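You operate a simulated robot arm through the tools that you are given. There is no shell and no other tool.

Carry out the task below with a simulated robot arm. There is one attempt and no reset: what you move stays moved.

Task
End the party lights with a slow fade and park the desk lamp.
Fine: stop the chase, fade the lighting desk's Main out, then press All off; one fade from Full to 0, five to forty seconds long; switch the lamp off and swing it along the wall; other faders, buttons and plugs stay.

It is judged by the outcome, as a careful person would: the job done as asked, and still so three seconds after it is handed in. It fails if anything else is knocked over, pushed out of place, dropped, spilled or broken.

Robot
A 7-joint arm with a fingered hand, fixed in place. Base frame: the origin is on the floor under the middle of its stand, x ahead of it, y to its left, z up. Units: mm, rad, N and s.
It reaches about 1333 mm from its shoulder. Its first joint turns from -1.204 to 3.002 rad. Payload 5 kg.
The TCP is the grasp point between the finger pads, 32 mm short of the fingertips. In the tool frame z runs along the fingers and y along their closing line. The gripper opens to 160 mm; its body begins 89 mm behind the TCP. The gripper is a hand of 3 fingers: y runs from the thumb to the fingers, the wrist lies at [0, 0, -252] in the tool frame, and closing takes about 1.5 s.
Orientation is that of the tool frame in the base frame, as a unit quaternion [x, y, z, w]. With the fingers straight down and closing along the base's y, the tool's x points along the base's -x, its y along +y and its z along -z.

Tools
- The arm moves only by the tool servo_tool. Its argument "steps" is a list of rows, each a list of 6 numbers: the shift along the tool's x, y, z in mm, then the turn, a rotation vector about the tool's x, y, z in rad. In form: [[tx, ty, tz, ax, ay, az], ...]. A call has 1 to 20 rows; each row shifts and turns the commanded pose from where the row before left it, along the tool's axes as they then stand. "fingers" is the gripper command, from -1 (shut) to 1 (fully open), values between in proportion, set as the call begins (left out, the last holds). A row lasts 0.2 s, in which the tool goes at most 50 mm and 0.15 rad; a call with a longer step from one row to the next is refused whole, and so is a gripper value outside its range. A pose out of reach is approached as far as the arm can. The call stops where the force on the tool passes 40 N (or 10 N more than at its start, if that is more) or the arm is blocked; 0.2 s more then pass. The fingers move at their own pace (about 108 mm/s each) and stop on an object; they squeeze with about 33 N. The grip force told is the motor's: it shows also when the fingers shut on nothing. Time passes only in rows, and 0.2 s behind the last, so rows that do not move let the fingers close. It gives the time, the measured TCP pose, the force on the tool (base axes), the opening and the grip force at its end, in the units of the frame above (readings bear some noise), with the torque about the TCP (base axes, N m) and any sound that the robot's microphone picked up, and new pictures: "views" is both (left out), scene, wrist or none.
- Cameras (640 x 400 px; columns grow to the right, rows downward): "scene" is fixed at [400.9, 650.4, 1533.5]; the picture's right is [-0.95, -0.31, 0.00], its down [-0.13, 0.38, -0.91] and it looks along [0.29, -0.87, -0.40] (base axes); focal length 359 px, centre (320, 200). "wrist" rides on the gripper at [65, -4, -116] in the tool frame; the picture's right is [0.06, 1.00, 0.00], its down [-0.87, 0.05, -0.49] and it looks along [-0.49, 0.03, 0.87] (tool axes); focal length 261 px, centre (320, 200). There is no depth. A picture from a camera that has moved, and an enlarged one, comes with that camera's place and axes in the base frame and with its lens.
- lift_body(by): slides the trunk up (or, below 0, down) by that many mm; the arm rides with it, the base frame stays. It gives what a move gives, with no picture.
- set_fingers(finger1, finger2, thumb_bend): sets how far each is bent, from 0 (flat) to 1 (curled in); at 0.3 the hand is open as for a grip, at 0.7 the pads meet at the TCP. One left out holds its place. A second passes; each finger stops where it meets its share of the squeeze, and holds until it gets a number again. A gripper value or a shape takes the hand back. It gives what a move gives, with no picture; readings hold the bend of each and the force on the fingers (four entries, about 0 where the hand has none), thumb and palm.
- grasp_type(shape): the hand has 3 fingers and takes this shape, open, in about a second: jaw (thumb against the fingers, like two jaws); tri (thumb and two fingers); tip (a fingertip pinch); poke (one finger out to press); point (the index stretched); flat (the hand flat); cup (the hand cupped); fist (a fist). The gripper value then closes the fingers along that shape, each until it touches; the sizes above hold for jaw. It gives what a move gives, with no picture.
- close_up(camera, box): a new picture of the part [left, top, right, bottom] of that camera's present view, enlarged. The clock stands still meanwhile.
- hand_in(): hands the job in; it is judged then, once.

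Nothing tells you positions but the pictures and the camera data. Unless the task says otherwise, let go and move clear before handing in.

The tools are called after "Call:" as name(argument=value, ...) on one line, values as JSON. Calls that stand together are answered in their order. servo_tool: Moves the arm, as the interface text tells. Its arguments: {"type":"object","properties":{"steps":{"type":"array","items":{"type":"array","items":{"type":"number"}}},"fingers":{"type":"number"},"views":{"type":"string","enum":["both","scene","wrist","none"]}},"required":["steps"]} The other tools are called the same way: lift_body (by) moves the trunk up or down; grasp_type (shape) gives the hand a shape; set_fingers (finger1, finger2, thumb_bend) moves the fingers one by one; close_up (camera, box) takes an enlarged picture of a part of a camera's view; hand_in () hands the job in.

At the start:

```text
clock: 0.0
eef_pos: [689.1, -77.5, 1333.9]
ee_rot: [0.0, 1.0, -0.001, 0.0]
ft_force: [0.0, 1.0, 0.4]
moment: [0.02, 0.03, 0.02]
finger_gap: 159.9
finger_force: 0.0
shape: jaw
bend: [0.3, 0.3, 0.3]
finger forces: [0.0, 0.1, 0.1, 0.0, 0.0, 0.1]
trunk travel left (down, up): [-725.0, 215.0]
```

scene: 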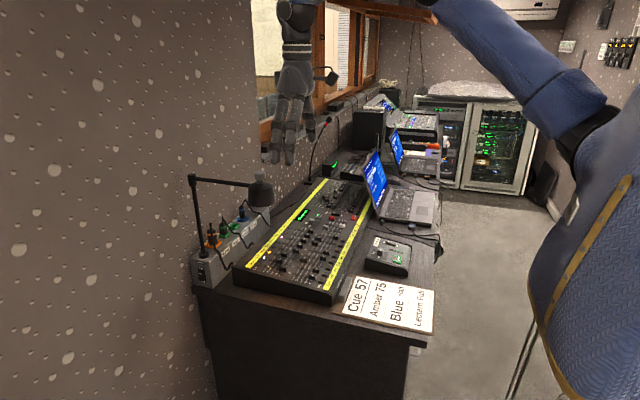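
wrist: 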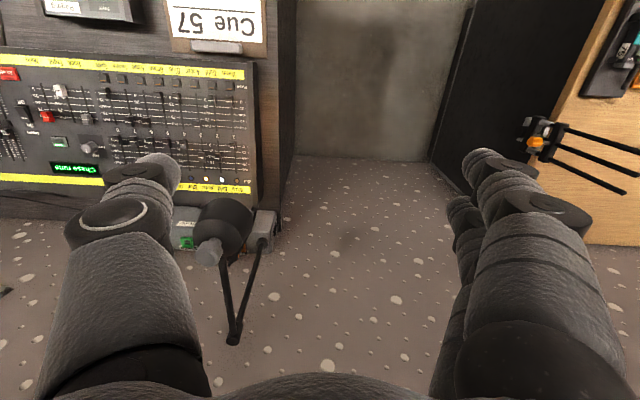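

I see a lighting desk with yellow label strips on a bench along a wall, a desk lamp on a power strip at its near end, and laptops and small boxes further along. First I'll take enlarged pictures to read labels and find the controls.

Call:
close_up(camera="scene", box=[180, 160, 380, 310])

Call:
close_up(camera="wrist", box=[0, 40, 260, 200])

Call:
close_up(camera="scene", box=[180, 160, 290, 300])

Call:
close_up(camera="scene", box=[330, 220, 450, 340])

```text
2.67 times, centred on (280, 235) of scene
camera zoom: at [400.9, 650.4, 1533.5], right [-0.95, -0.31, 0.0], down [-0.13, 0.38, -0.91], along [0.29, -0.87, -0.4], focal length 958 px, centre (427, 107)
```

zoom: 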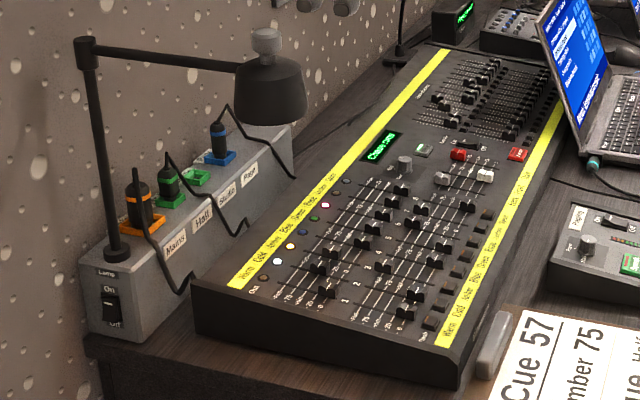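

```text
2.46 times, centred on (130, 120) of wrist
camera zoom: at [625.7, -81.7, 1450.2], right [-0.06, 1.0, 0.0], down [0.87, 0.05, 0.49], along [0.49, 0.03, -0.87], focal length 642 px, centre (788, 397)
```

zoom: 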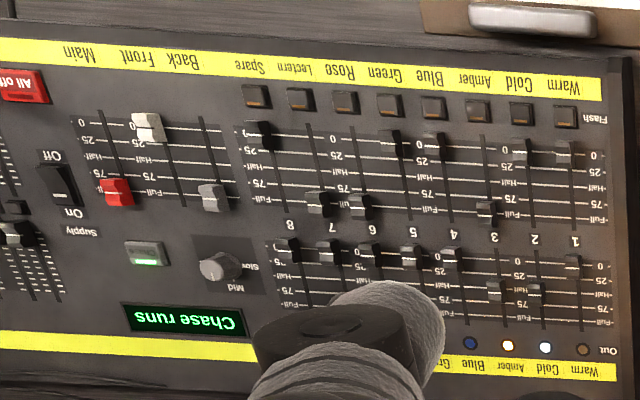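

```text
2.86 times, centred on (235, 230) of scene
camera zoom: at [400.9, 650.4, 1533.5], right [-0.95, -0.31, 0.0], down [-0.13, 0.38, -0.91], along [0.29, -0.87, -0.4], focal length 1026 px, centre (563, 114)
```

zoom: 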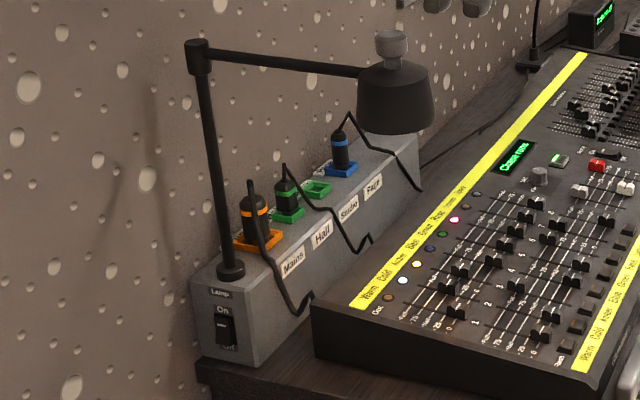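

```text
3.33 times, centred on (390, 280) of scene
camera zoom: at [400.9, 650.4, 1533.5], right [-0.95, -0.31, 0.0], down [-0.13, 0.38, -0.91], along [0.29, -0.87, -0.4], focal length 1197 px, centre (87, -67)
```

zoom: 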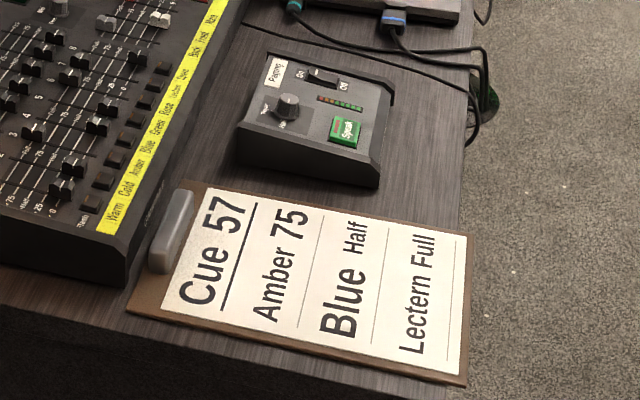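

The lighting desk lies along the wall (x about 750–970, y about -170 to -1000, top around z 830), with the red Main fader near [792, -698, 835]. The lamp post stands at about [1106, -214] and its arm points back toward the robot. Next I'll move high above the desk's right-hand section for a closer look before touching anything.

Call:
servo_tool(steps=[[0, -45, 0, 0, 0, 0], [0, -45, 0, 0, 0, 0], [0, -45, 0, 0, 0, 0], [0, -45, 0, 0, 0, 0], [0, -45, 0, 0, 0, 0], [0, -45, 0, 0, 0, 0], [0, -45, 0, 0, 0, 0], [0, -45, 0, 0, 0, 0], [0, -45, 0, 0, 0, 0], [0, -45, 0, 0, 0, 0], [0, -45, 0, 0, 0, 0], [0, -45, 0, 0, 0, 0], [0, -45, 0, 0, 0, 0], [0, 0, 0, 0, 0, 0]], views="both")

```text
clock: 3.0
eef_pos: [735.7, -604.1, 1276.5]
ee_rot: [0.0, 1.0, 0.001, 0.005]
ft_force: [-1.3, 0.1, -0.1]
moment: [-0.01, -0.03, 0.0]
finger_gap: 160.0
finger_force: 0.1
shape: jaw
bend: [0.3, 0.3, 0.3]
finger forces: [0.1, 0.0, 0.0, 0.0, 0.0, 0.0]
out of reach, approached as far as the arm can: row 10, 11, 12, 13
trunk travel left (down, up): [-725.0, 215.0]
camera wrist: at [672.6, -606.6, 1391.0], right [-0.06, 1.0, 0.0], down [0.86, 0.05, 0.5], along [0.5, 0.03, -0.87], focal length 261 px, centre (320, 200)
```

scene: 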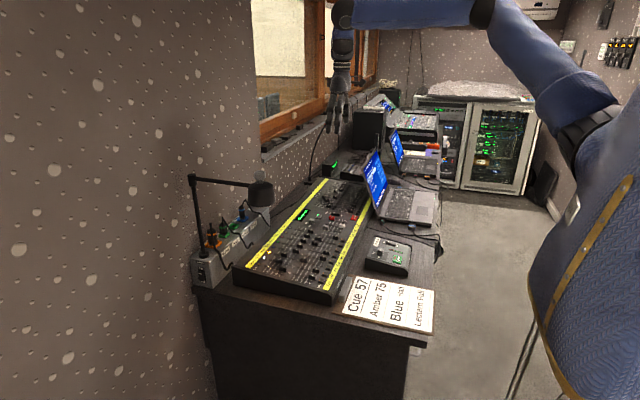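
wrist: 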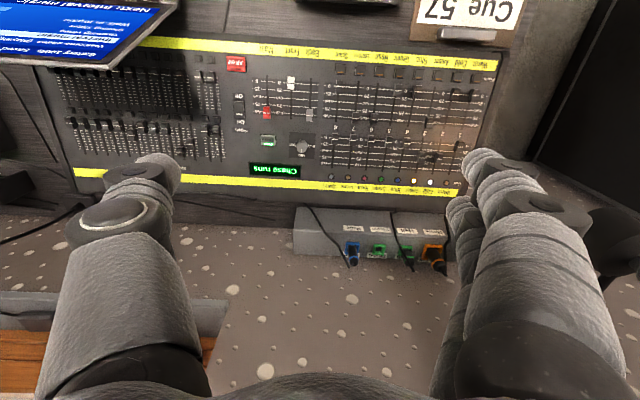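

The arm got near its reach limit at this height, with the console below and the chase display, red Main fader and red All off button in view. I'll zoom in on these before descending.

Call:
close_up(camera="wrist", box=[200, 40, 360, 190])

Call:
close_up(camera="wrist", box=[40, 40, 280, 190])

Call:
close_up(camera="wrist", box=[280, 190, 460, 290])

```text
2.67 times, centred on (280, 115) of wrist
camera zoom: at [672.6, -606.6, 1391.0], right [-0.06, 1.0, 0.0], down [0.86, 0.05, 0.5], along [0.5, 0.03, -0.87], focal length 695 px, centre (427, 427)
```

zoom: 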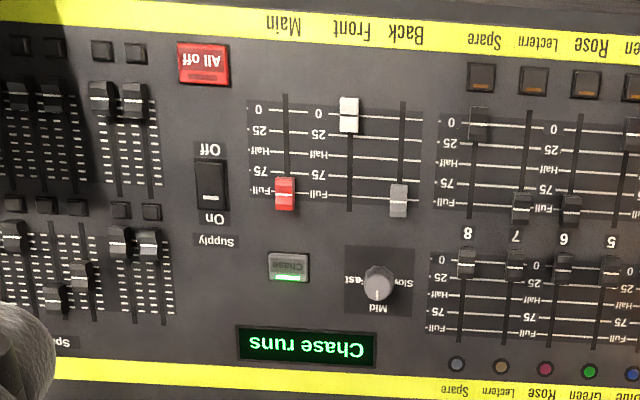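

```text
2.67 times, centred on (160, 115) of wrist
camera zoom: at [672.6, -606.6, 1391.0], right [-0.06, 1.0, 0.0], down [0.86, 0.05, 0.5], along [0.5, 0.03, -0.87], focal length 695 px, centre (747, 427)
```

zoom: 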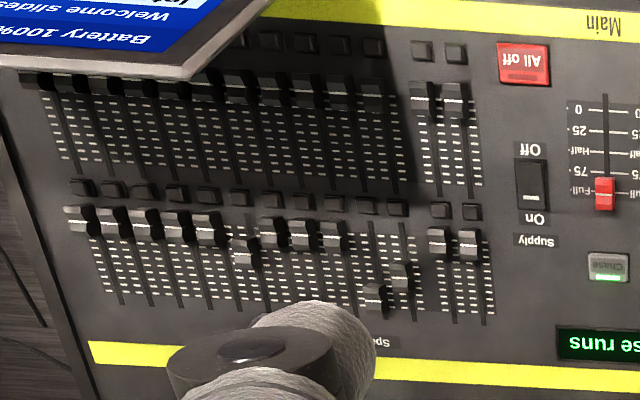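

```text
3.56 times, centred on (370, 240) of wrist
camera zoom: at [672.6, -606.6, 1391.0], right [-0.06, 1.0, 0.0], down [0.86, 0.05, 0.5], along [0.5, 0.03, -0.87], focal length 927 px, centre (142, 58)
```

zoom: 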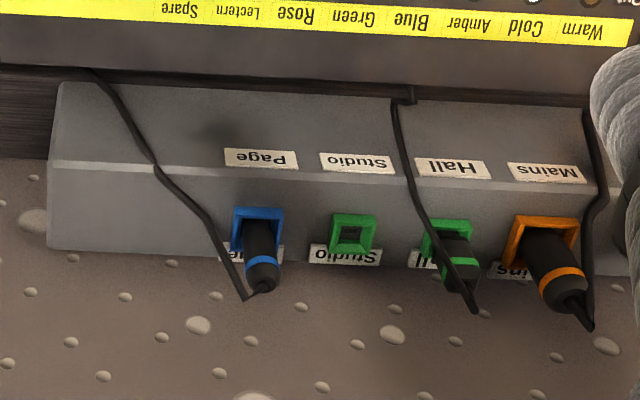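

The layout is clear: Chase button (lit) near [850, -709], Main (red) at Full near [791, -708] with 0 toward the robot near x 732, All off near [708, -763]. The laptop's screen corner overhangs near [710, -861, 1025], so I'll keep clear of it. I'll descend a bit and take the poke shape to see how the finger sits.

Call:
servo_tool(steps=[[0, 0, 40, 0, 0, 0], [0, 0, 40, 0, 0, 0], [0, 0, 40, 0, 0, 0], [0, 0, 40, 0, 0, 0], [0, 0, 40, 0, 0, 0], [0, 0, 0, 0, 0, 0]], views="none")

Call:
grasp_type(shape="poke")

Call:
servo_tool(steps=[[0, 0, 0, 0, 0, 0]], views="both")

```text
clock: 4.4
eef_pos: [736.0, -604.0, 1075.4]
ee_rot: [0.001, 1.0, 0.001, 0.0]
ft_force: [1.0, 0.3, -0.6]
moment: [0.01, -0.01, 0.0]
finger_gap: 159.8
finger_force: 0.1
shape: jaw
bend: [0.3, 0.3, 0.3]
finger forces: [0.0, 0.0, 0.0, 0.1, 0.0, 0.1]
trunk travel left (down, up): [-725.0, 215.0]
```

```text
clock: 5.3
eef_pos: [736.6, -604.2, 1075.9]
ee_rot: [0.001, 1.0, 0.0, 0.0]
ft_force: [-0.6, -0.9, 0.1]
moment: [0.01, 0.04, -0.01]
finger_gap: 0.0
finger_force: 0.0
shape: poke
bend: [1.0, 1.0, 0.46]
finger forces: [0.0, 0.0, 0.0, 0.0, 0.0, 0.0]
trunk travel left (down, up): [-725.0, 215.0]
```

```text
clock: 5.7
eef_pos: [736.7, -604.1, 1075.5]
ee_rot: [0.0, 1.0, 0.0, 0.0]
ft_force: [0.7, 0.4, -0.1]
moment: [0.01, -0.04, 0.0]
finger_gap: 0.2
finger_force: 0.1
shape: poke
bend: [1.0, 1.0, 0.46]
finger forces: [0.0, 0.0, 0.0, 0.0, 0.0, 0.1]
trunk travel left (down, up): [-725.0, 215.0]
camera wrist: at [673.2, -607.5, 1191.3], right [-0.06, 1.0, 0.0], down [0.87, 0.05, 0.49], along [0.49, 0.03, -0.87], focal length 261 px, centre (320, 200)
```

scene: 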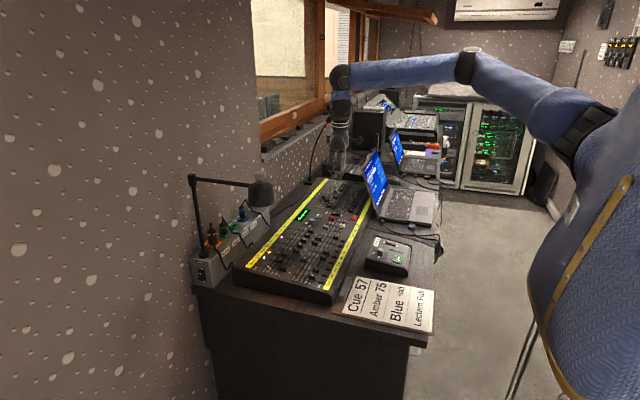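
wrist: 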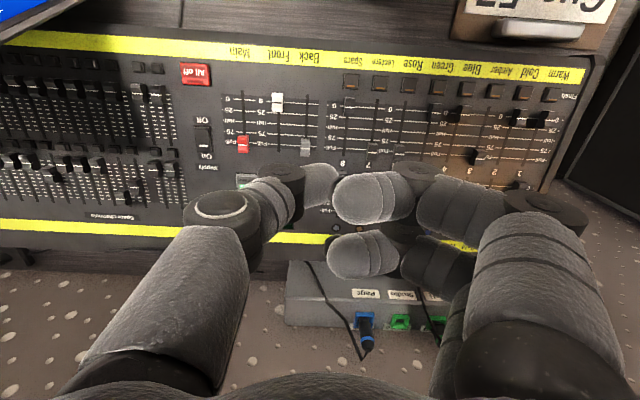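

In poke, the thumb is the pressing digit and the two fingers curl in. I'll also look at the "point" shape to compare which digit gives the clearest contact point.

Call:
grasp_type(shape="point")

Call:
servo_tool(steps=[[0, 0, 0, 0, 0, 0]], views="both")

Call:
close_up(camera="scene", box=[290, 60, 410, 200])

```text
clock: 6.6
eef_pos: [736.5, -603.8, 1075.5]
ee_rot: [0.001, 1.0, -0.001, 0.0]
ft_force: [0.6, 0.5, -0.1]
moment: [0.01, 0.0, 0.03]
finger_gap: 0.0
finger_force: 0.1
shape: point
bend: [0.37, 1.0, 0.43]
finger forces: [0.0, 0.0, 0.0, 0.0, 0.0, 0.1]
trunk travel left (down, up): [-725.0, 215.0]
```

```text
clock: 7.0
eef_pos: [736.4, -604.1, 1076.6]
ee_rot: [0.001, 1.0, 0.0, 0.0]
ft_force: [-0.1, 0.7, -0.5]
moment: [0.0, -0.03, -0.01]
finger_gap: 0.0
finger_force: 0.0
shape: point
bend: [0.36, 1.0, 0.43]
finger forces: [0.1, 0.0, 0.0, 0.1, 0.0, 0.0]
trunk travel left (down, up): [-725.0, 215.0]
camera wrist: at [673.2, -607.5, 1191.3], right [-0.06, 1.0, 0.0], down [0.87, 0.05, 0.49], along [0.49, 0.03, -0.87], focal length 261 px, centre (320, 200)
```

scene: 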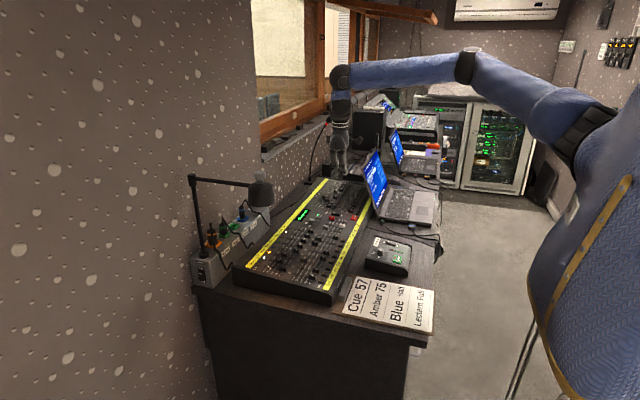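
wrist: 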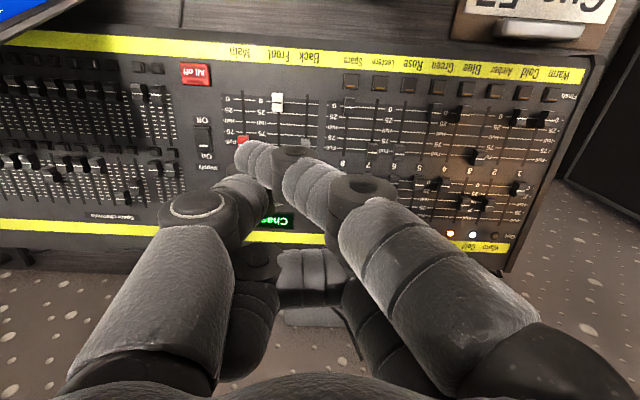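

```text
2.86 times, centred on (350, 130) of scene
camera zoom: at [400.9, 650.4, 1533.5], right [-0.95, -0.31, 0.0], down [-0.13, 0.38, -0.91], along [0.29, -0.87, -0.4], focal length 1026 px, centre (234, 400)
```

zoom: 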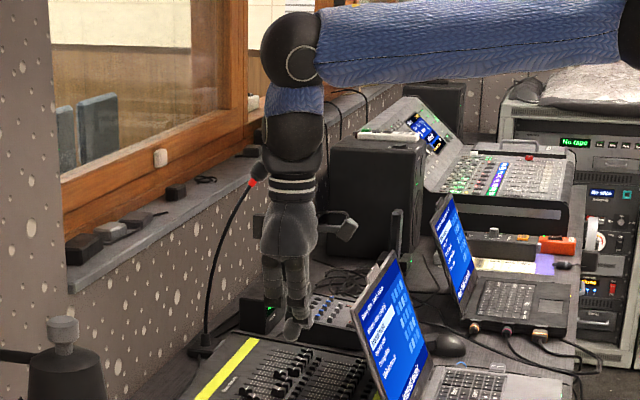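

The point shape's index slants in, while the thumb looks more vertical when less bent. I'll curl both fingers and set the thumb at 0.3, which should give a straight vertical pressing finger on the -y side, and check it in the pictures.

Call:
set_fingers(finger1=1.0, finger2=1.0, thumb_bend=0.3)

Call:
servo_tool(steps=[[0, 0, 0, 0, 0, 0]], views="both")

Call:
close_up(camera="wrist", box=[80, 40, 320, 280])

Call:
close_up(camera="scene", box=[290, 100, 410, 240])

```text
clock: 8.0
eef_pos: [735.8, -604.5, 1076.4]
ee_rot: [0.0, 1.0, 0.0, -0.001]
ft_force: [0.1, -0.5, -0.6]
moment: [-0.01, 0.01, 0.01]
finger_gap: 74.1
finger_force: 0.1
shape: fingers
bend: [1.0, 1.0, 0.3]
finger forces: [0.0, 0.0, 0.0, 0.0, 0.0, 0.1]
trunk travel left (down, up): [-725.0, 215.0]
```

```text
clock: 8.4
eef_pos: [736.4, -604.4, 1075.7]
ee_rot: [0.001, 1.0, 0.0, 0.0]
ft_force: [0.5, -0.2, -0.5]
moment: [0.02, 0.01, 0.0]
finger_gap: 74.2
finger_force: 0.0
shape: fingers
bend: [1.0, 1.0, 0.3]
finger forces: [0.1, 0.0, 0.0, 0.0, 0.0, 0.0]
trunk travel left (down, up): [-725.0, 215.0]
camera wrist: at [673.2, -607.5, 1191.3], right [-0.06, 1.0, 0.0], down [0.87, 0.05, 0.49], along [0.49, 0.03, -0.87], focal length 261 px, centre (320, 200)
```

scene: 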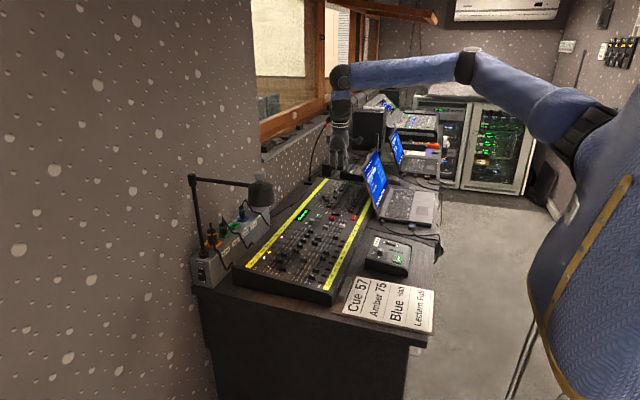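
wrist: 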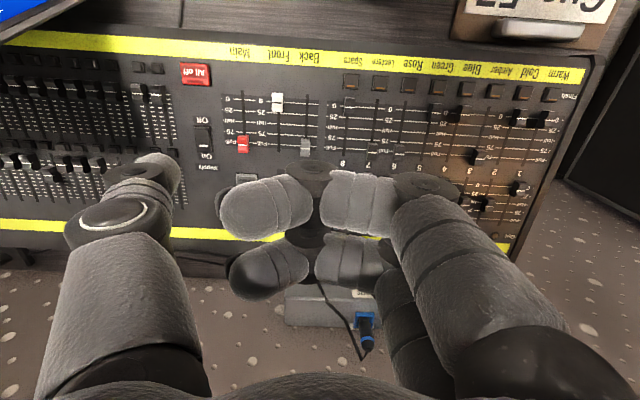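

```text
1.67 times, centred on (200, 160) of wrist
camera zoom: at [673.2, -607.5, 1191.3], right [-0.06, 1.0, 0.0], down [0.87, 0.05, 0.49], along [0.49, 0.03, -0.87], focal length 434 px, centre (520, 267)
```

zoom: 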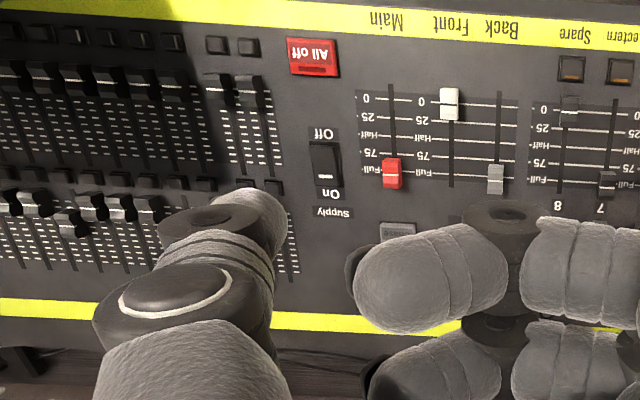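

```text
2.86 times, centred on (350, 170) of scene
camera zoom: at [400.9, 650.4, 1533.5], right [-0.95, -0.31, 0.0], down [-0.13, 0.38, -0.91], along [0.29, -0.87, -0.4], focal length 1026 px, centre (234, 286)
```

zoom: 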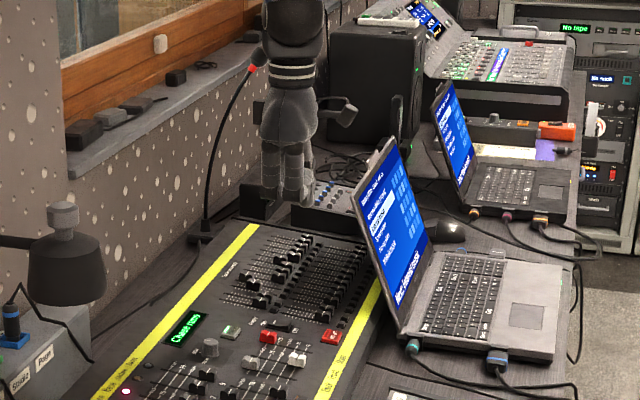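

The thumb now points straight down on the -y side with the curled fingers well above its tip. The tip should be about 93 mm to -y of the TCP and 35 mm below it, so I'll move it to hover over the Chase button (about [850, -709]).

Call:
servo_tool(steps=[[-28, -3, 25, 0, 0, 0], [-28, -3, 25, 0, 0, 0], [-28, -3, 25, 0, 0, 0], [-28, -3, 25, 0, 0, 0], [0, 0, 0, 0, 0, 0]], views="both")

Call:
close_up(camera="wrist", box=[60, 40, 300, 240])

Call:
close_up(camera="scene", box=[290, 140, 390, 240])

```text
clock: 9.6
eef_pos: [847.7, -617.1, 976.9]
ee_rot: [0.001, 1.0, 0.0, 0.001]
ft_force: [-0.2, -0.2, -0.3]
moment: [0.0, 0.01, -0.01]
finger_gap: 74.3
finger_force: 0.0
shape: fingers
bend: [1.0, 1.0, 0.3]
finger forces: [0.1, 0.0, 0.1, 0.1, 0.0, 0.1]
trunk travel left (down, up): [-725.0, 215.0]
camera wrist: at [784.7, -620.5, 1091.7], right [-0.06, 1.0, 0.0], down [0.87, 0.05, 0.49], along [0.49, 0.03, -0.87], focal length 261 px, centre (320, 200)
```

scene: 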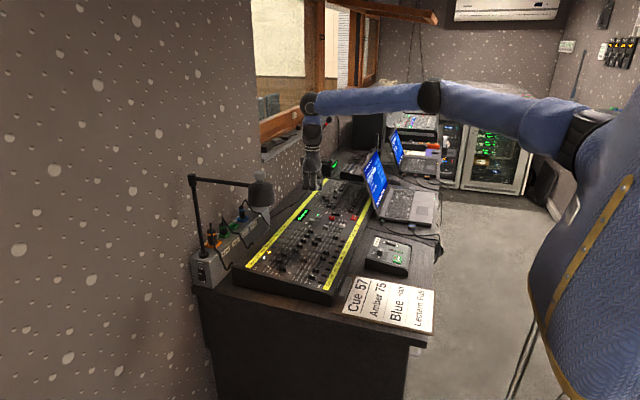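
wrist: 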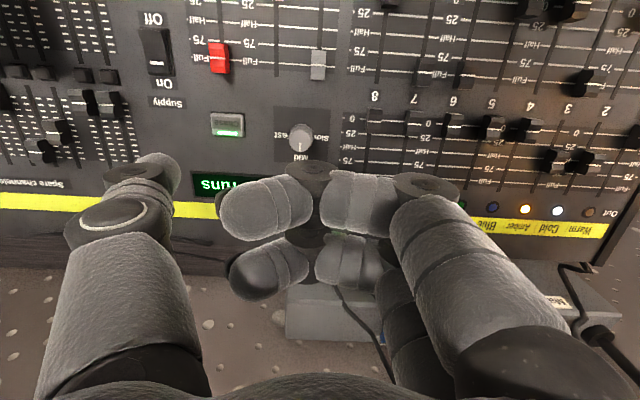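

```text
2.00 times, centred on (180, 140) of wrist
camera zoom: at [784.7, -620.5, 1091.7], right [-0.06, 1.0, 0.0], down [0.87, 0.05, 0.49], along [0.49, 0.03, -0.87], focal length 521 px, centre (600, 320)
```

zoom: 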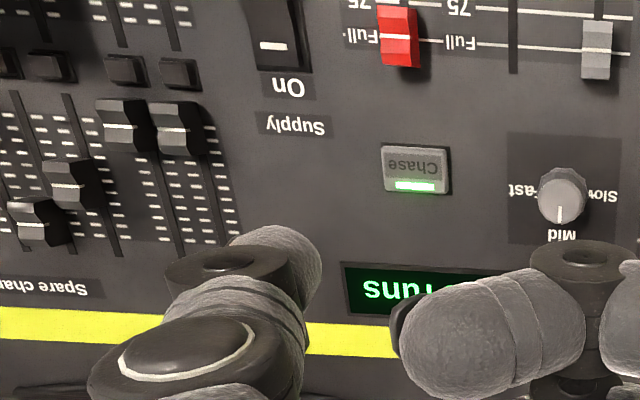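

```text
4.00 times, centred on (340, 190) of scene
camera zoom: at [400.9, 650.4, 1533.5], right [-0.95, -0.31, 0.0], down [-0.13, 0.38, -0.91], along [0.29, -0.87, -0.4], focal length 1437 px, centre (240, 240)
```

zoom: 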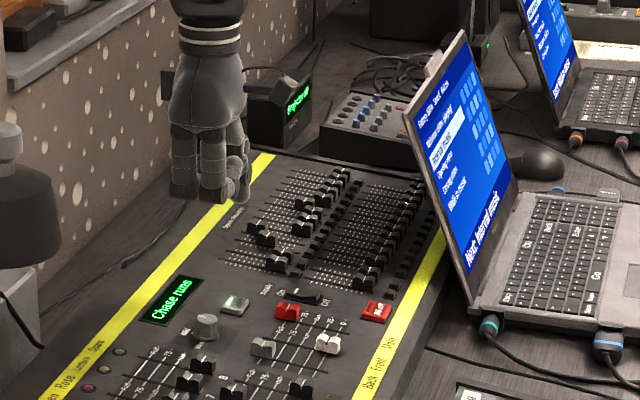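

The tip hovers roughly over the Chase button. I'll lower further in small steps and check the alignment again just above it.

Call:
servo_tool(steps=[[-1, 0, 15, 0, 0, 0], [-1, 0, 15, 0, 0, 0], [-1, 0, 15, 0, 0, 0], [0, 0, 15, 0, 0, 0], [0, 0, 0, 0, 0, 0]], views="wrist")

Call:
close_up(camera="wrist", box=[60, 40, 300, 240])

Call:
close_up(camera="scene", box=[290, 160, 370, 240])

```text
clock: 10.8
eef_pos: [852.0, -617.3, 914.6]
ee_rot: [0.001, 1.0, 0.0, -0.001]
ft_force: [0.3, 0.4, -0.5]
moment: [-0.01, 0.01, 0.04]
finger_gap: 74.3
finger_force: 0.1
shape: fingers
bend: [1.0, 1.0, 0.3]
finger forces: [0.1, 0.0, 0.0, 0.0, 0.0, 0.1]
trunk travel left (down, up): [-725.0, 215.0]
camera wrist: at [788.4, -620.4, 1029.8], right [-0.06, 1.0, 0.0], down [0.87, 0.05, 0.49], along [0.49, 0.03, -0.87], focal length 261 px, centre (320, 200)
```

wrist: 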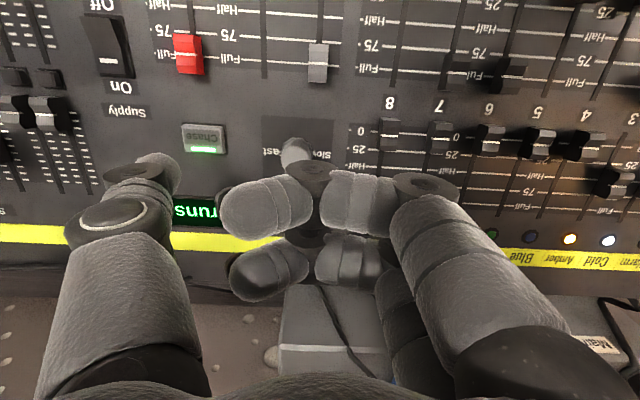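

```text
2.00 times, centred on (180, 140) of wrist
camera zoom: at [788.4, -620.4, 1029.8], right [-0.06, 1.0, 0.0], down [0.87, 0.05, 0.49], along [0.49, 0.03, -0.87], focal length 521 px, centre (600, 320)
```

zoom: 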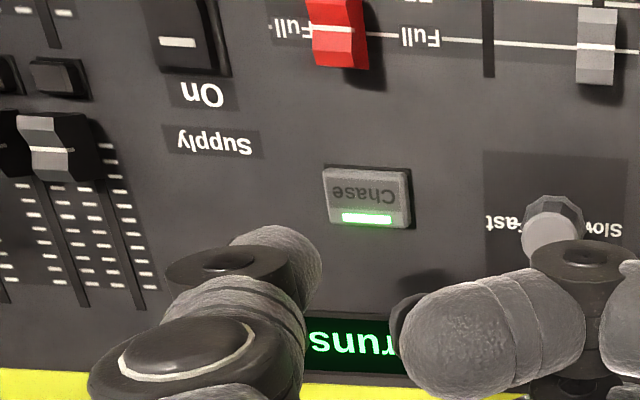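

```text
5.00 times, centred on (330, 200) of scene
camera zoom: at [400.9, 650.4, 1533.5], right [-0.95, -0.31, 0.0], down [-0.13, 0.38, -0.91], along [0.29, -0.87, -0.4], focal length 1796 px, centre (270, 200)
```

zoom: 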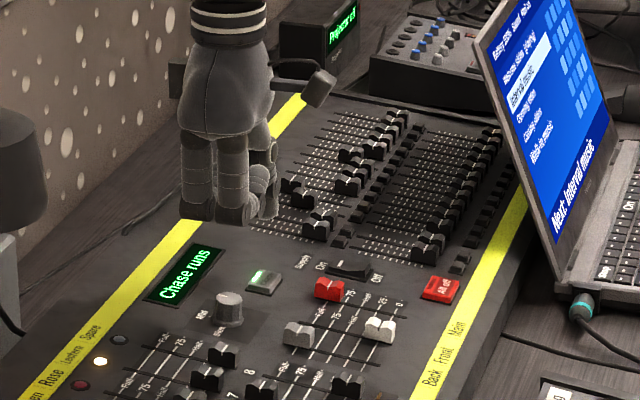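

The thumb tip is right above the Chase button (about 50 mm to go). I'll descend most of that, then creep.

Call:
servo_tool(steps=[[0, 0, 10, 0, 0, 0], [0, 0, 10, 0, 0, 0], [0, 0, 8, 0, 0, 0], [0, 0, 4, 0, 0, 0], [0, 0, 0, 0, 0, 0]], views="wrist")

Call:
close_up(camera="wrist", box=[60, 60, 260, 240])

Call:
close_up(camera="scene", box=[290, 160, 370, 240])

```text
clock: 12.0
eef_pos: [852.2, -617.0, 881.8]
ee_rot: [0.0, 1.0, 0.0, 0.001]
ft_force: [0.1, -0.3, 0.2]
moment: [0.0, -0.01, 0.01]
finger_gap: 74.2
finger_force: 0.0
shape: fingers
bend: [1.0, 1.0, 0.3]
finger forces: [0.0, 0.1, 0.0, 0.0, 0.0, 0.0]
trunk travel left (down, up): [-725.0, 215.0]
camera wrist: at [788.3, -619.9, 998.1], right [-0.06, 1.0, 0.0], down [0.87, 0.05, 0.49], along [0.49, 0.03, -0.87], focal length 261 px, centre (320, 200)
```

wrist: 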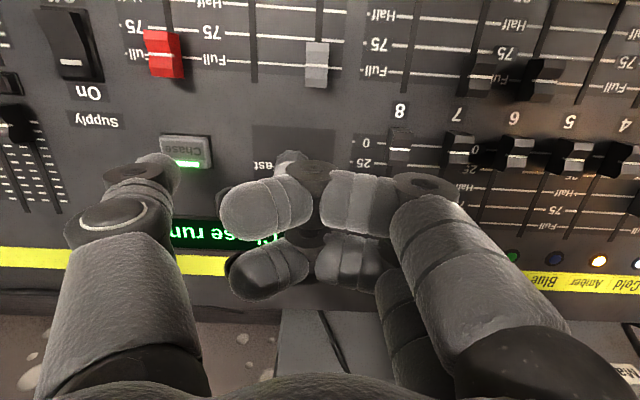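

```text
2.22 times, centred on (160, 150) of wrist
camera zoom: at [788.3, -619.9, 998.1], right [-0.06, 1.0, 0.0], down [0.87, 0.05, 0.49], along [0.49, 0.03, -0.87], focal length 579 px, centre (676, 311)
```

zoom: 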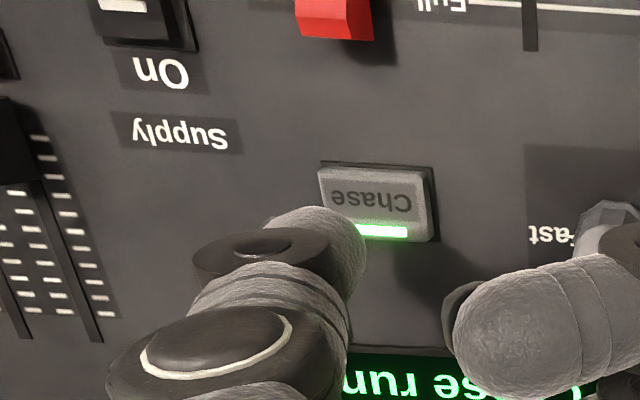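

```text
5.00 times, centred on (330, 200) of scene
camera zoom: at [400.9, 650.4, 1533.5], right [-0.95, -0.31, 0.0], down [-0.13, 0.38, -0.91], along [0.29, -0.87, -0.4], focal length 1796 px, centre (270, 200)
```

zoom: 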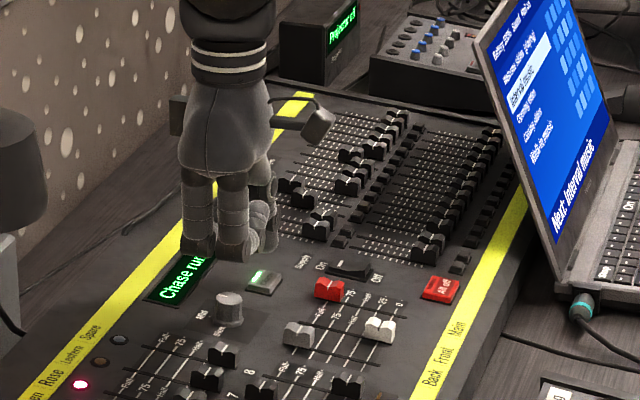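

Alignment is good: the tip is about 20 mm above the button center near [852, -708, 827]. Creeping down now.

Call:
servo_tool(steps=[[0, 0, 3, 0, 0, 0], [0, 0, 3, 0, 0, 0], [0, 0, 3, 0, 0, 0], [0, 0, 2, 0, 0, 0], [0, 0, 0, 0, 0, 0]], views="wrist")

```text
clock: 13.2
eef_pos: [849.9, -616.5, 871.5]
ee_rot: [0.001, 1.0, 0.0, 0.0]
ft_force: [-0.1, -0.3, -0.6]
moment: [0.04, 0.02, 0.0]
finger_gap: 74.2
finger_force: 0.1
shape: fingers
bend: [1.0, 1.0, 0.3]
finger forces: [0.0, 0.0, 0.1, 0.1, 0.0, 0.0]
trunk travel left (down, up): [-725.0, 215.0]
camera wrist: at [788.1, -619.7, 986.9], right [-0.06, 1.0, 0.0], down [0.87, 0.05, 0.49], along [0.49, 0.03, -0.87], focal length 261 px, centre (320, 200)
```

wrist: 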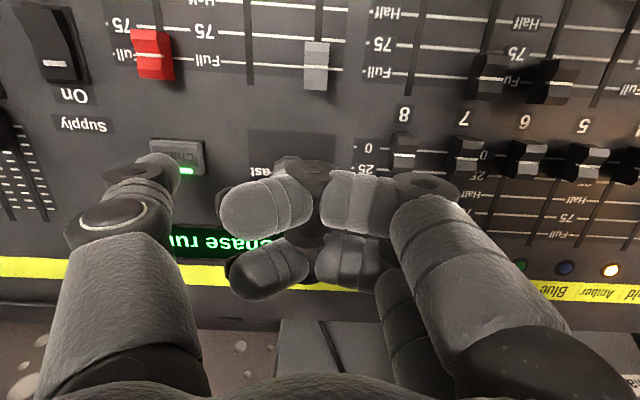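

No contact yet; the tip is at about z 838. I'll continue in 1 mm steps.

Call:
servo_tool(steps=[[0, 0, 1.5, 0, 0, 0], [0, 0, 1.5, 0, 0, 0], [0, 0, 1, 0, 0, 0], [0, 0, 1, 0, 0, 0], [0, 0, 0, 0, 0, 0]], views="wrist")

```text
clock: 14.4
eef_pos: [851.8, -617.1, 866.4]
ee_rot: [0.001, 1.0, 0.0, 0.001]
ft_force: [0.3, -0.8, -0.2]
moment: [-0.01, 0.01, -0.02]
finger_gap: 74.3
finger_force: 0.0
shape: fingers
bend: [1.0, 1.0, 0.3]
finger forces: [0.1, 0.1, 0.1, 0.0, 0.0, 0.0]
trunk travel left (down, up): [-725.0, 215.0]
camera wrist: at [788.2, -619.8, 981.6], right [-0.06, 1.0, 0.0], down [0.87, 0.05, 0.49], along [0.49, 0.03, -0.87], focal length 261 px, centre (320, 200)
```

wrist: 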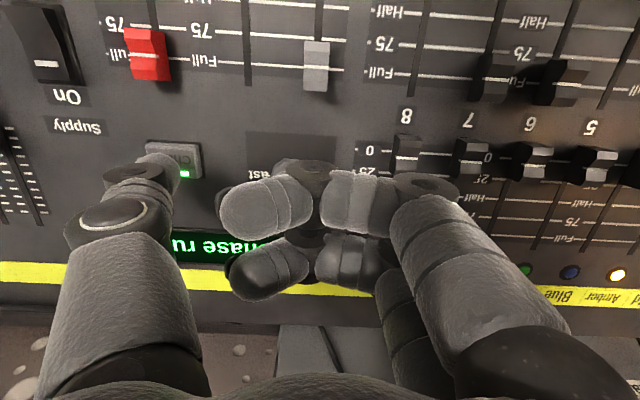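

Call:
servo_tool(steps=[[0, 0, 1, 0, 0, 0], [0, 0, 1, 0, 0, 0], [0, 0, 1, 0, 0, 0], [0, 0, 1, 0, 0, 0], [0, 0, 0, 0, 0, 0]], views="wrist")

```text
clock: 15.6
eef_pos: [851.1, -616.7, 863.1]
ee_rot: [0.001, 1.0, 0.0, -0.001]
ft_force: [-0.8, -0.2, 0.6]
moment: [-0.02, -0.01, 0.03]
finger_gap: 74.4
finger_force: 0.2
shape: fingers
bend: [1.0, 1.0, 0.3]
finger forces: [0.0, 0.1, 0.1, 0.0, 0.1, 0.1]
trunk travel left (down, up): [-725.0, 215.0]
camera wrist: at [788.2, -619.8, 978.0], right [-0.06, 1.0, 0.0], down [0.87, 0.05, 0.49], along [0.49, 0.03, -0.87], focal length 261 px, centre (320, 200)
```

wrist: 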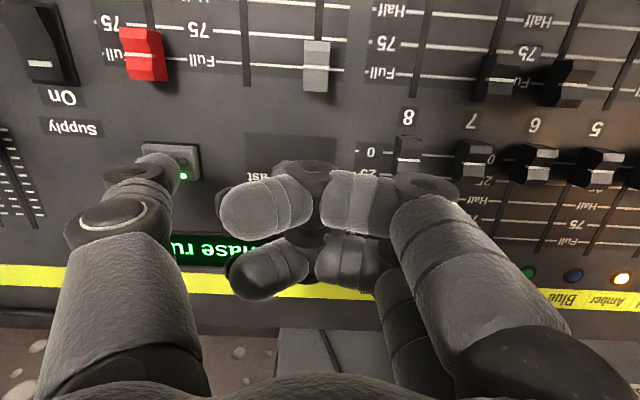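

Call:
servo_tool(steps=[[0, 0, 1, 0, 0, 0], [0, 0, 1, 0, 0, 0], [0, 0, 1, 0, 0, 0]], views="wrist")

Call:
close_up(camera="wrist", box=[80, 100, 300, 270])

```text
clock: 16.4
eef_pos: [851.3, -616.8, 860.5]
ee_rot: [0.001, 1.0, 0.0, 0.0]
ft_force: [0.1, 0.0, -0.2]
moment: [-0.01, 0.02, 0.01]
finger_gap: 74.4
finger_force: 0.1
shape: fingers
bend: [1.0, 1.0, 0.3]
finger forces: [0.1, 0.1, 0.0, 0.1, 0.0, 0.0]
trunk travel left (down, up): [-725.0, 215.0]
camera wrist: at [788.3, -619.5, 975.1], right [-0.06, 1.0, 0.0], down [0.87, 0.05, 0.49], along [0.49, 0.03, -0.87], focal length 261 px, centre (320, 200)
```

wrist: 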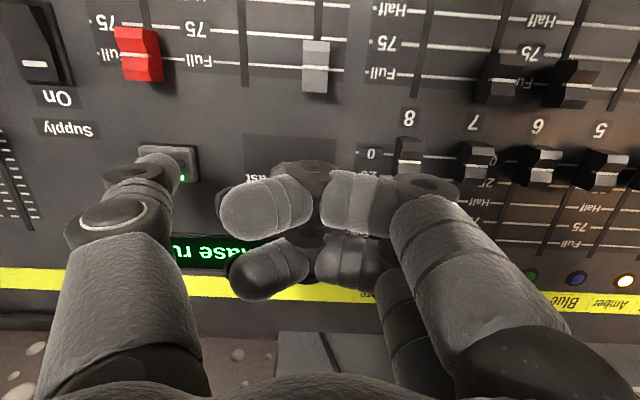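

```text
2.35 times, centred on (190, 185) of wrist
camera zoom: at [788.3, -619.5, 975.1], right [-0.06, 1.0, 0.0], down [0.87, 0.05, 0.49], along [0.49, 0.03, -0.87], focal length 613 px, centre (626, 235)
```

zoom: 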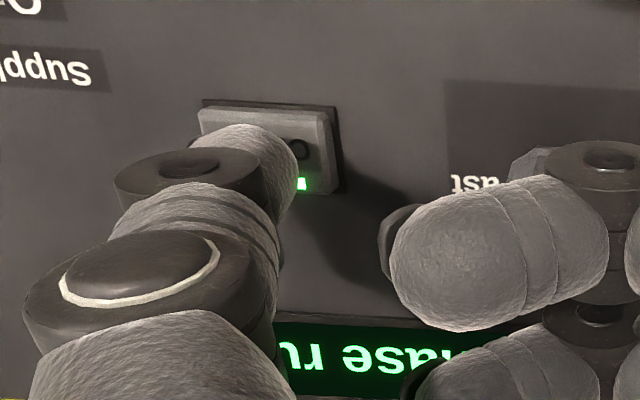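

Call:
servo_tool(steps=[[0, 0, 1, 0, 0, 0], [0, 0, 1, 0, 0, 0], [0, 0, 1, 0, 0, 0]], views="wrist")

```text
clock: 17.2
eef_pos: [851.8, -616.2, 856.5]
ee_rot: [0.001, 1.0, 0.0, 0.0]
ft_force: [-0.9, 0.4, 0.8]
moment: [0.0, -0.01, -0.01]
finger_gap: 74.0
finger_force: 0.1
shape: fingers
bend: [1.0, 1.0, 0.3]
finger forces: [0.1, 0.0, 0.1, 0.0, 0.0, 0.1]
trunk travel left (down, up): [-725.0, 215.0]
camera wrist: at [788.4, -619.8, 972.1], right [-0.06, 1.0, 0.0], down [0.87, 0.05, 0.49], along [0.49, 0.03, -0.87], focal length 261 px, centre (320, 200)
```

wrist: 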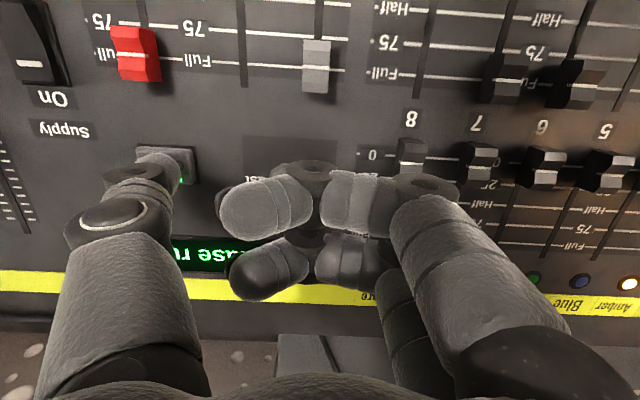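

Call:
servo_tool(steps=[[0, 0, 1, 0, 0, 0], [0, 0, 1, 0, 0, 0], [0, 0, 1, 0, 0, 0]], views="wrist")

```text
clock: 18.0
eef_pos: [852.2, -615.6, 854.5]
ee_rot: [0.0, 1.0, 0.0, 0.0]
ft_force: [0.3, -0.3, -0.6]
moment: [-0.02, -0.04, -0.03]
finger_gap: 74.1
finger_force: 0.2
shape: fingers
bend: [1.0, 1.0, 0.3]
finger forces: [0.0, 0.1, 0.0, 0.0, 0.4, 0.0]
trunk travel left (down, up): [-725.0, 215.0]
camera wrist: at [788.4, -619.7, 969.4], right [-0.06, 1.0, 0.0], down [0.87, 0.05, 0.49], along [0.49, 0.03, -0.87], focal length 261 px, centre (320, 200)
```

wrist: 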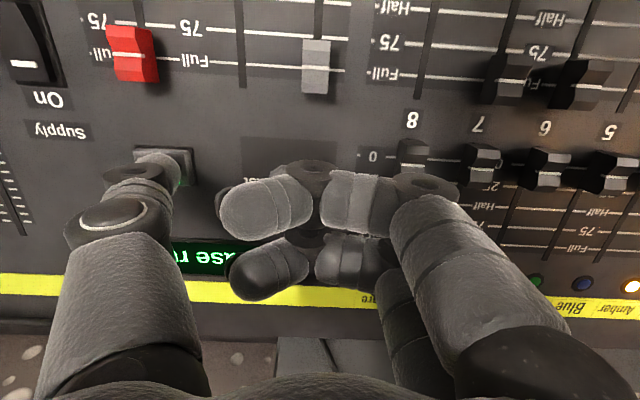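

The thumb reports the first touch (0.4) at TCP z about 854.5. I'll press further in 0.7 mm steps and watch for a click.

Call:
servo_tool(steps=[[0, 0, 0.8, 0, 0, 0], [0, 0, 0.8, 0, 0, 0]], views="wrist")

```text
clock: 18.6
eef_pos: [851.9, -616.2, 852.6]
ee_rot: [0.001, 1.0, -0.001, 0.0]
ft_force: [-0.2, 0.7, 1.1]
moment: [-0.13, 0.0, -0.03]
finger_gap: 74.3
finger_force: 0.9
shape: fingers
bend: [1.0, 1.0, 0.3]
finger forces: [0.1, 0.0, 0.0, 0.0, 1.4, 0.1]
trunk travel left (down, up): [-725.0, 215.0]
heard: click
camera wrist: at [788.5, -619.7, 967.7], right [-0.06, 1.0, 0.0], down [0.87, 0.05, 0.49], along [0.49, 0.03, -0.87], focal length 261 px, centre (320, 200)
```

wrist: 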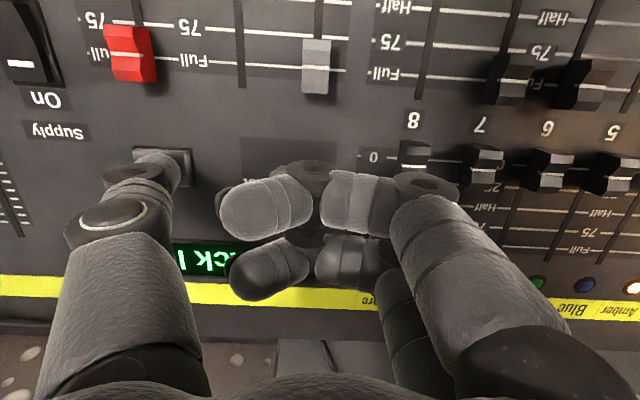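

A click was heard and the display text changed. I'll lift straight up and read the display.

Call:
servo_tool(steps=[[0, 0, -3, 0, 0, 0], [0, 0, -6, 0, 0, 0], [0, 0, -12, 0, 0, 0], [0, 0, -12, 0, 0, 0], [0, 0, -12, 0, 0, 0], [0, 0, 0, 0, 0, 0]], views="both")

Call:
close_up(camera="scene", box=[280, 180, 360, 240])

Call:
close_up(camera="wrist", box=[60, 20, 300, 260])

```text
clock: 20.0
eef_pos: [851.4, -616.6, 896.3]
ee_rot: [0.001, 1.0, 0.0, 0.0]
ft_force: [0.2, 0.5, -0.1]
moment: [-0.02, 0.0, -0.02]
finger_gap: 74.2
finger_force: 0.0
shape: fingers
bend: [1.0, 1.0, 0.3]
finger forces: [0.1, 0.0, 0.1, 0.0, 0.0, 0.0]
trunk travel left (down, up): [-725.0, 215.0]
camera wrist: at [788.1, -619.9, 1012.3], right [-0.06, 1.0, 0.0], down [0.87, 0.05, 0.49], along [0.49, 0.03, -0.87], focal length 261 px, centre (320, 200)
```

scene: 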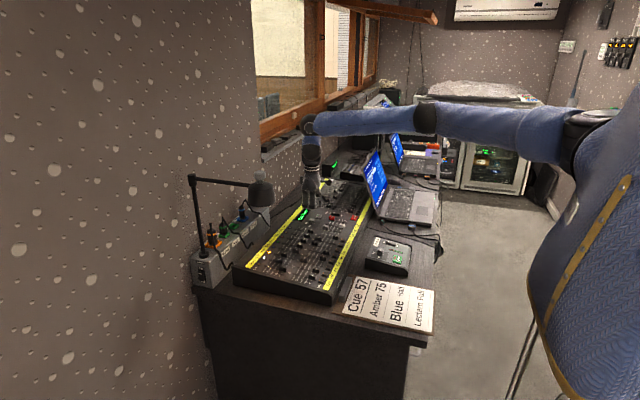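
wrist: 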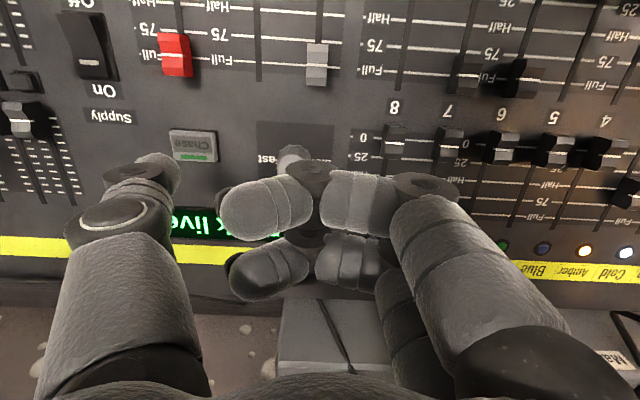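

```text
6.67 times, centred on (320, 210) of scene
camera zoom: at [400.9, 650.4, 1533.5], right [-0.95, -0.31, 0.0], down [-0.13, 0.38, -0.91], along [0.29, -0.87, -0.4], focal length 2394 px, centre (320, 133)
```

zoom: 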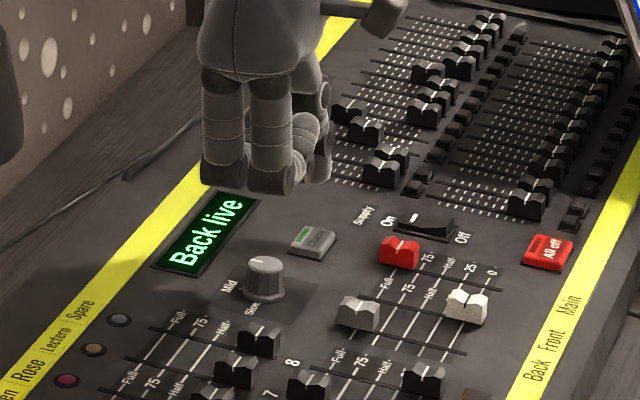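

```text
1.67 times, centred on (180, 140) of wrist
camera zoom: at [788.1, -619.9, 1012.3], right [-0.06, 1.0, 0.0], down [0.87, 0.05, 0.49], along [0.49, 0.03, -0.87], focal length 434 px, centre (553, 300)
```

zoom: 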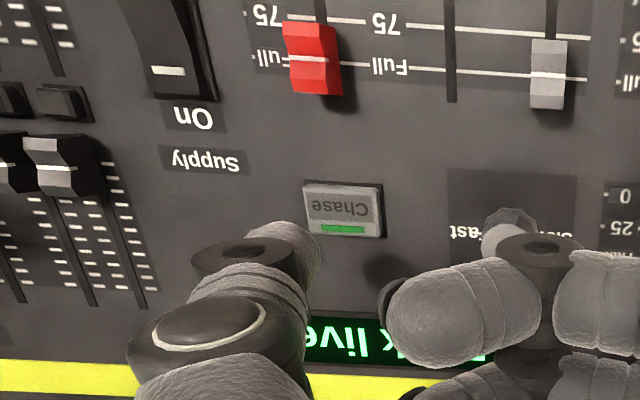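

The chase LED is off and the display reads "Back live", so the chase has stopped. Next I'll place the thumb tip in the gap between the Main knob (x about 783–809, y about -710) and the Chase button (x about 840+), to push the fader toward the robot from behind.

Call:
servo_tool(steps=[[13, -1.5, 0, 0, 0, 0], [12.5, -1.5, 0, 0, 0, 0], [0, 0, 10, 0, 0, 0], [0, 0, 8, 0, 0, 0], [0, 0, 0, 0, 0, 0]], views="both")

Call:
close_up(camera="scene", box=[300, 180, 360, 240])

Call:
close_up(camera="wrist", box=[60, 60, 260, 260])

```text
clock: 21.2
eef_pos: [825.9, -621.0, 879.2]
ee_rot: [0.002, 1.0, 0.0, -0.001]
ft_force: [0.0, -0.8, -0.3]
moment: [-0.04, 0.02, 0.01]
finger_gap: 74.2
finger_force: 0.1
shape: fingers
bend: [1.0, 1.0, 0.3]
finger forces: [0.1, 0.0, 0.0, 0.0, 0.0, 0.0]
trunk travel left (down, up): [-725.0, 215.0]
camera wrist: at [762.6, -623.0, 994.3], right [-0.06, 1.0, 0.0], down [0.87, 0.05, 0.49], along [0.49, 0.03, -0.87], focal length 261 px, centre (320, 200)
```

scene: 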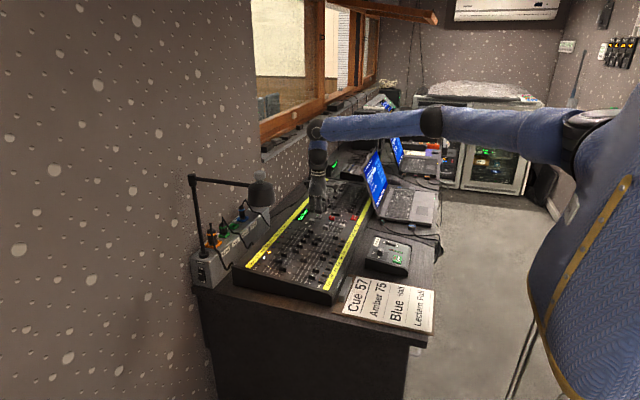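
wrist: 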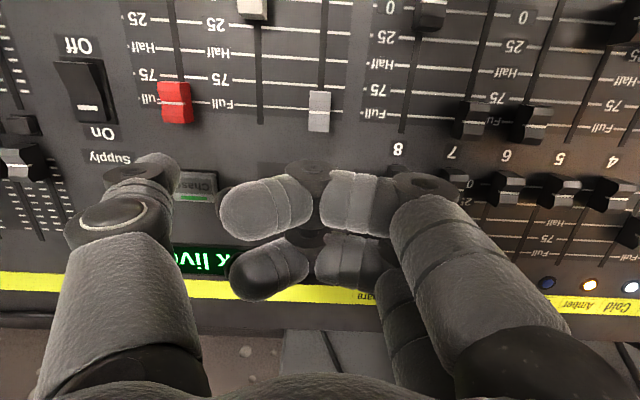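

```text
6.67 times, centred on (330, 210) of scene
camera zoom: at [400.9, 650.4, 1533.5], right [-0.95, -0.31, 0.0], down [-0.13, 0.38, -0.91], along [0.29, -0.87, -0.4], focal length 2394 px, centre (253, 133)
```

zoom: 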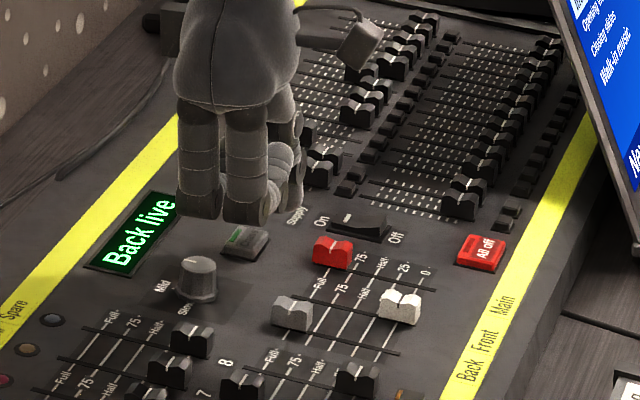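

```text
2.00 times, centred on (160, 160) of wrist
camera zoom: at [762.6, -623.0, 994.3], right [-0.06, 1.0, 0.0], down [0.87, 0.05, 0.49], along [0.49, 0.03, -0.87], focal length 521 px, centre (640, 280)
```

zoom: 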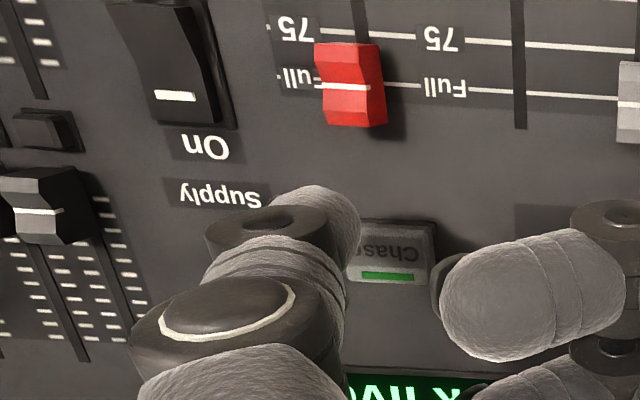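

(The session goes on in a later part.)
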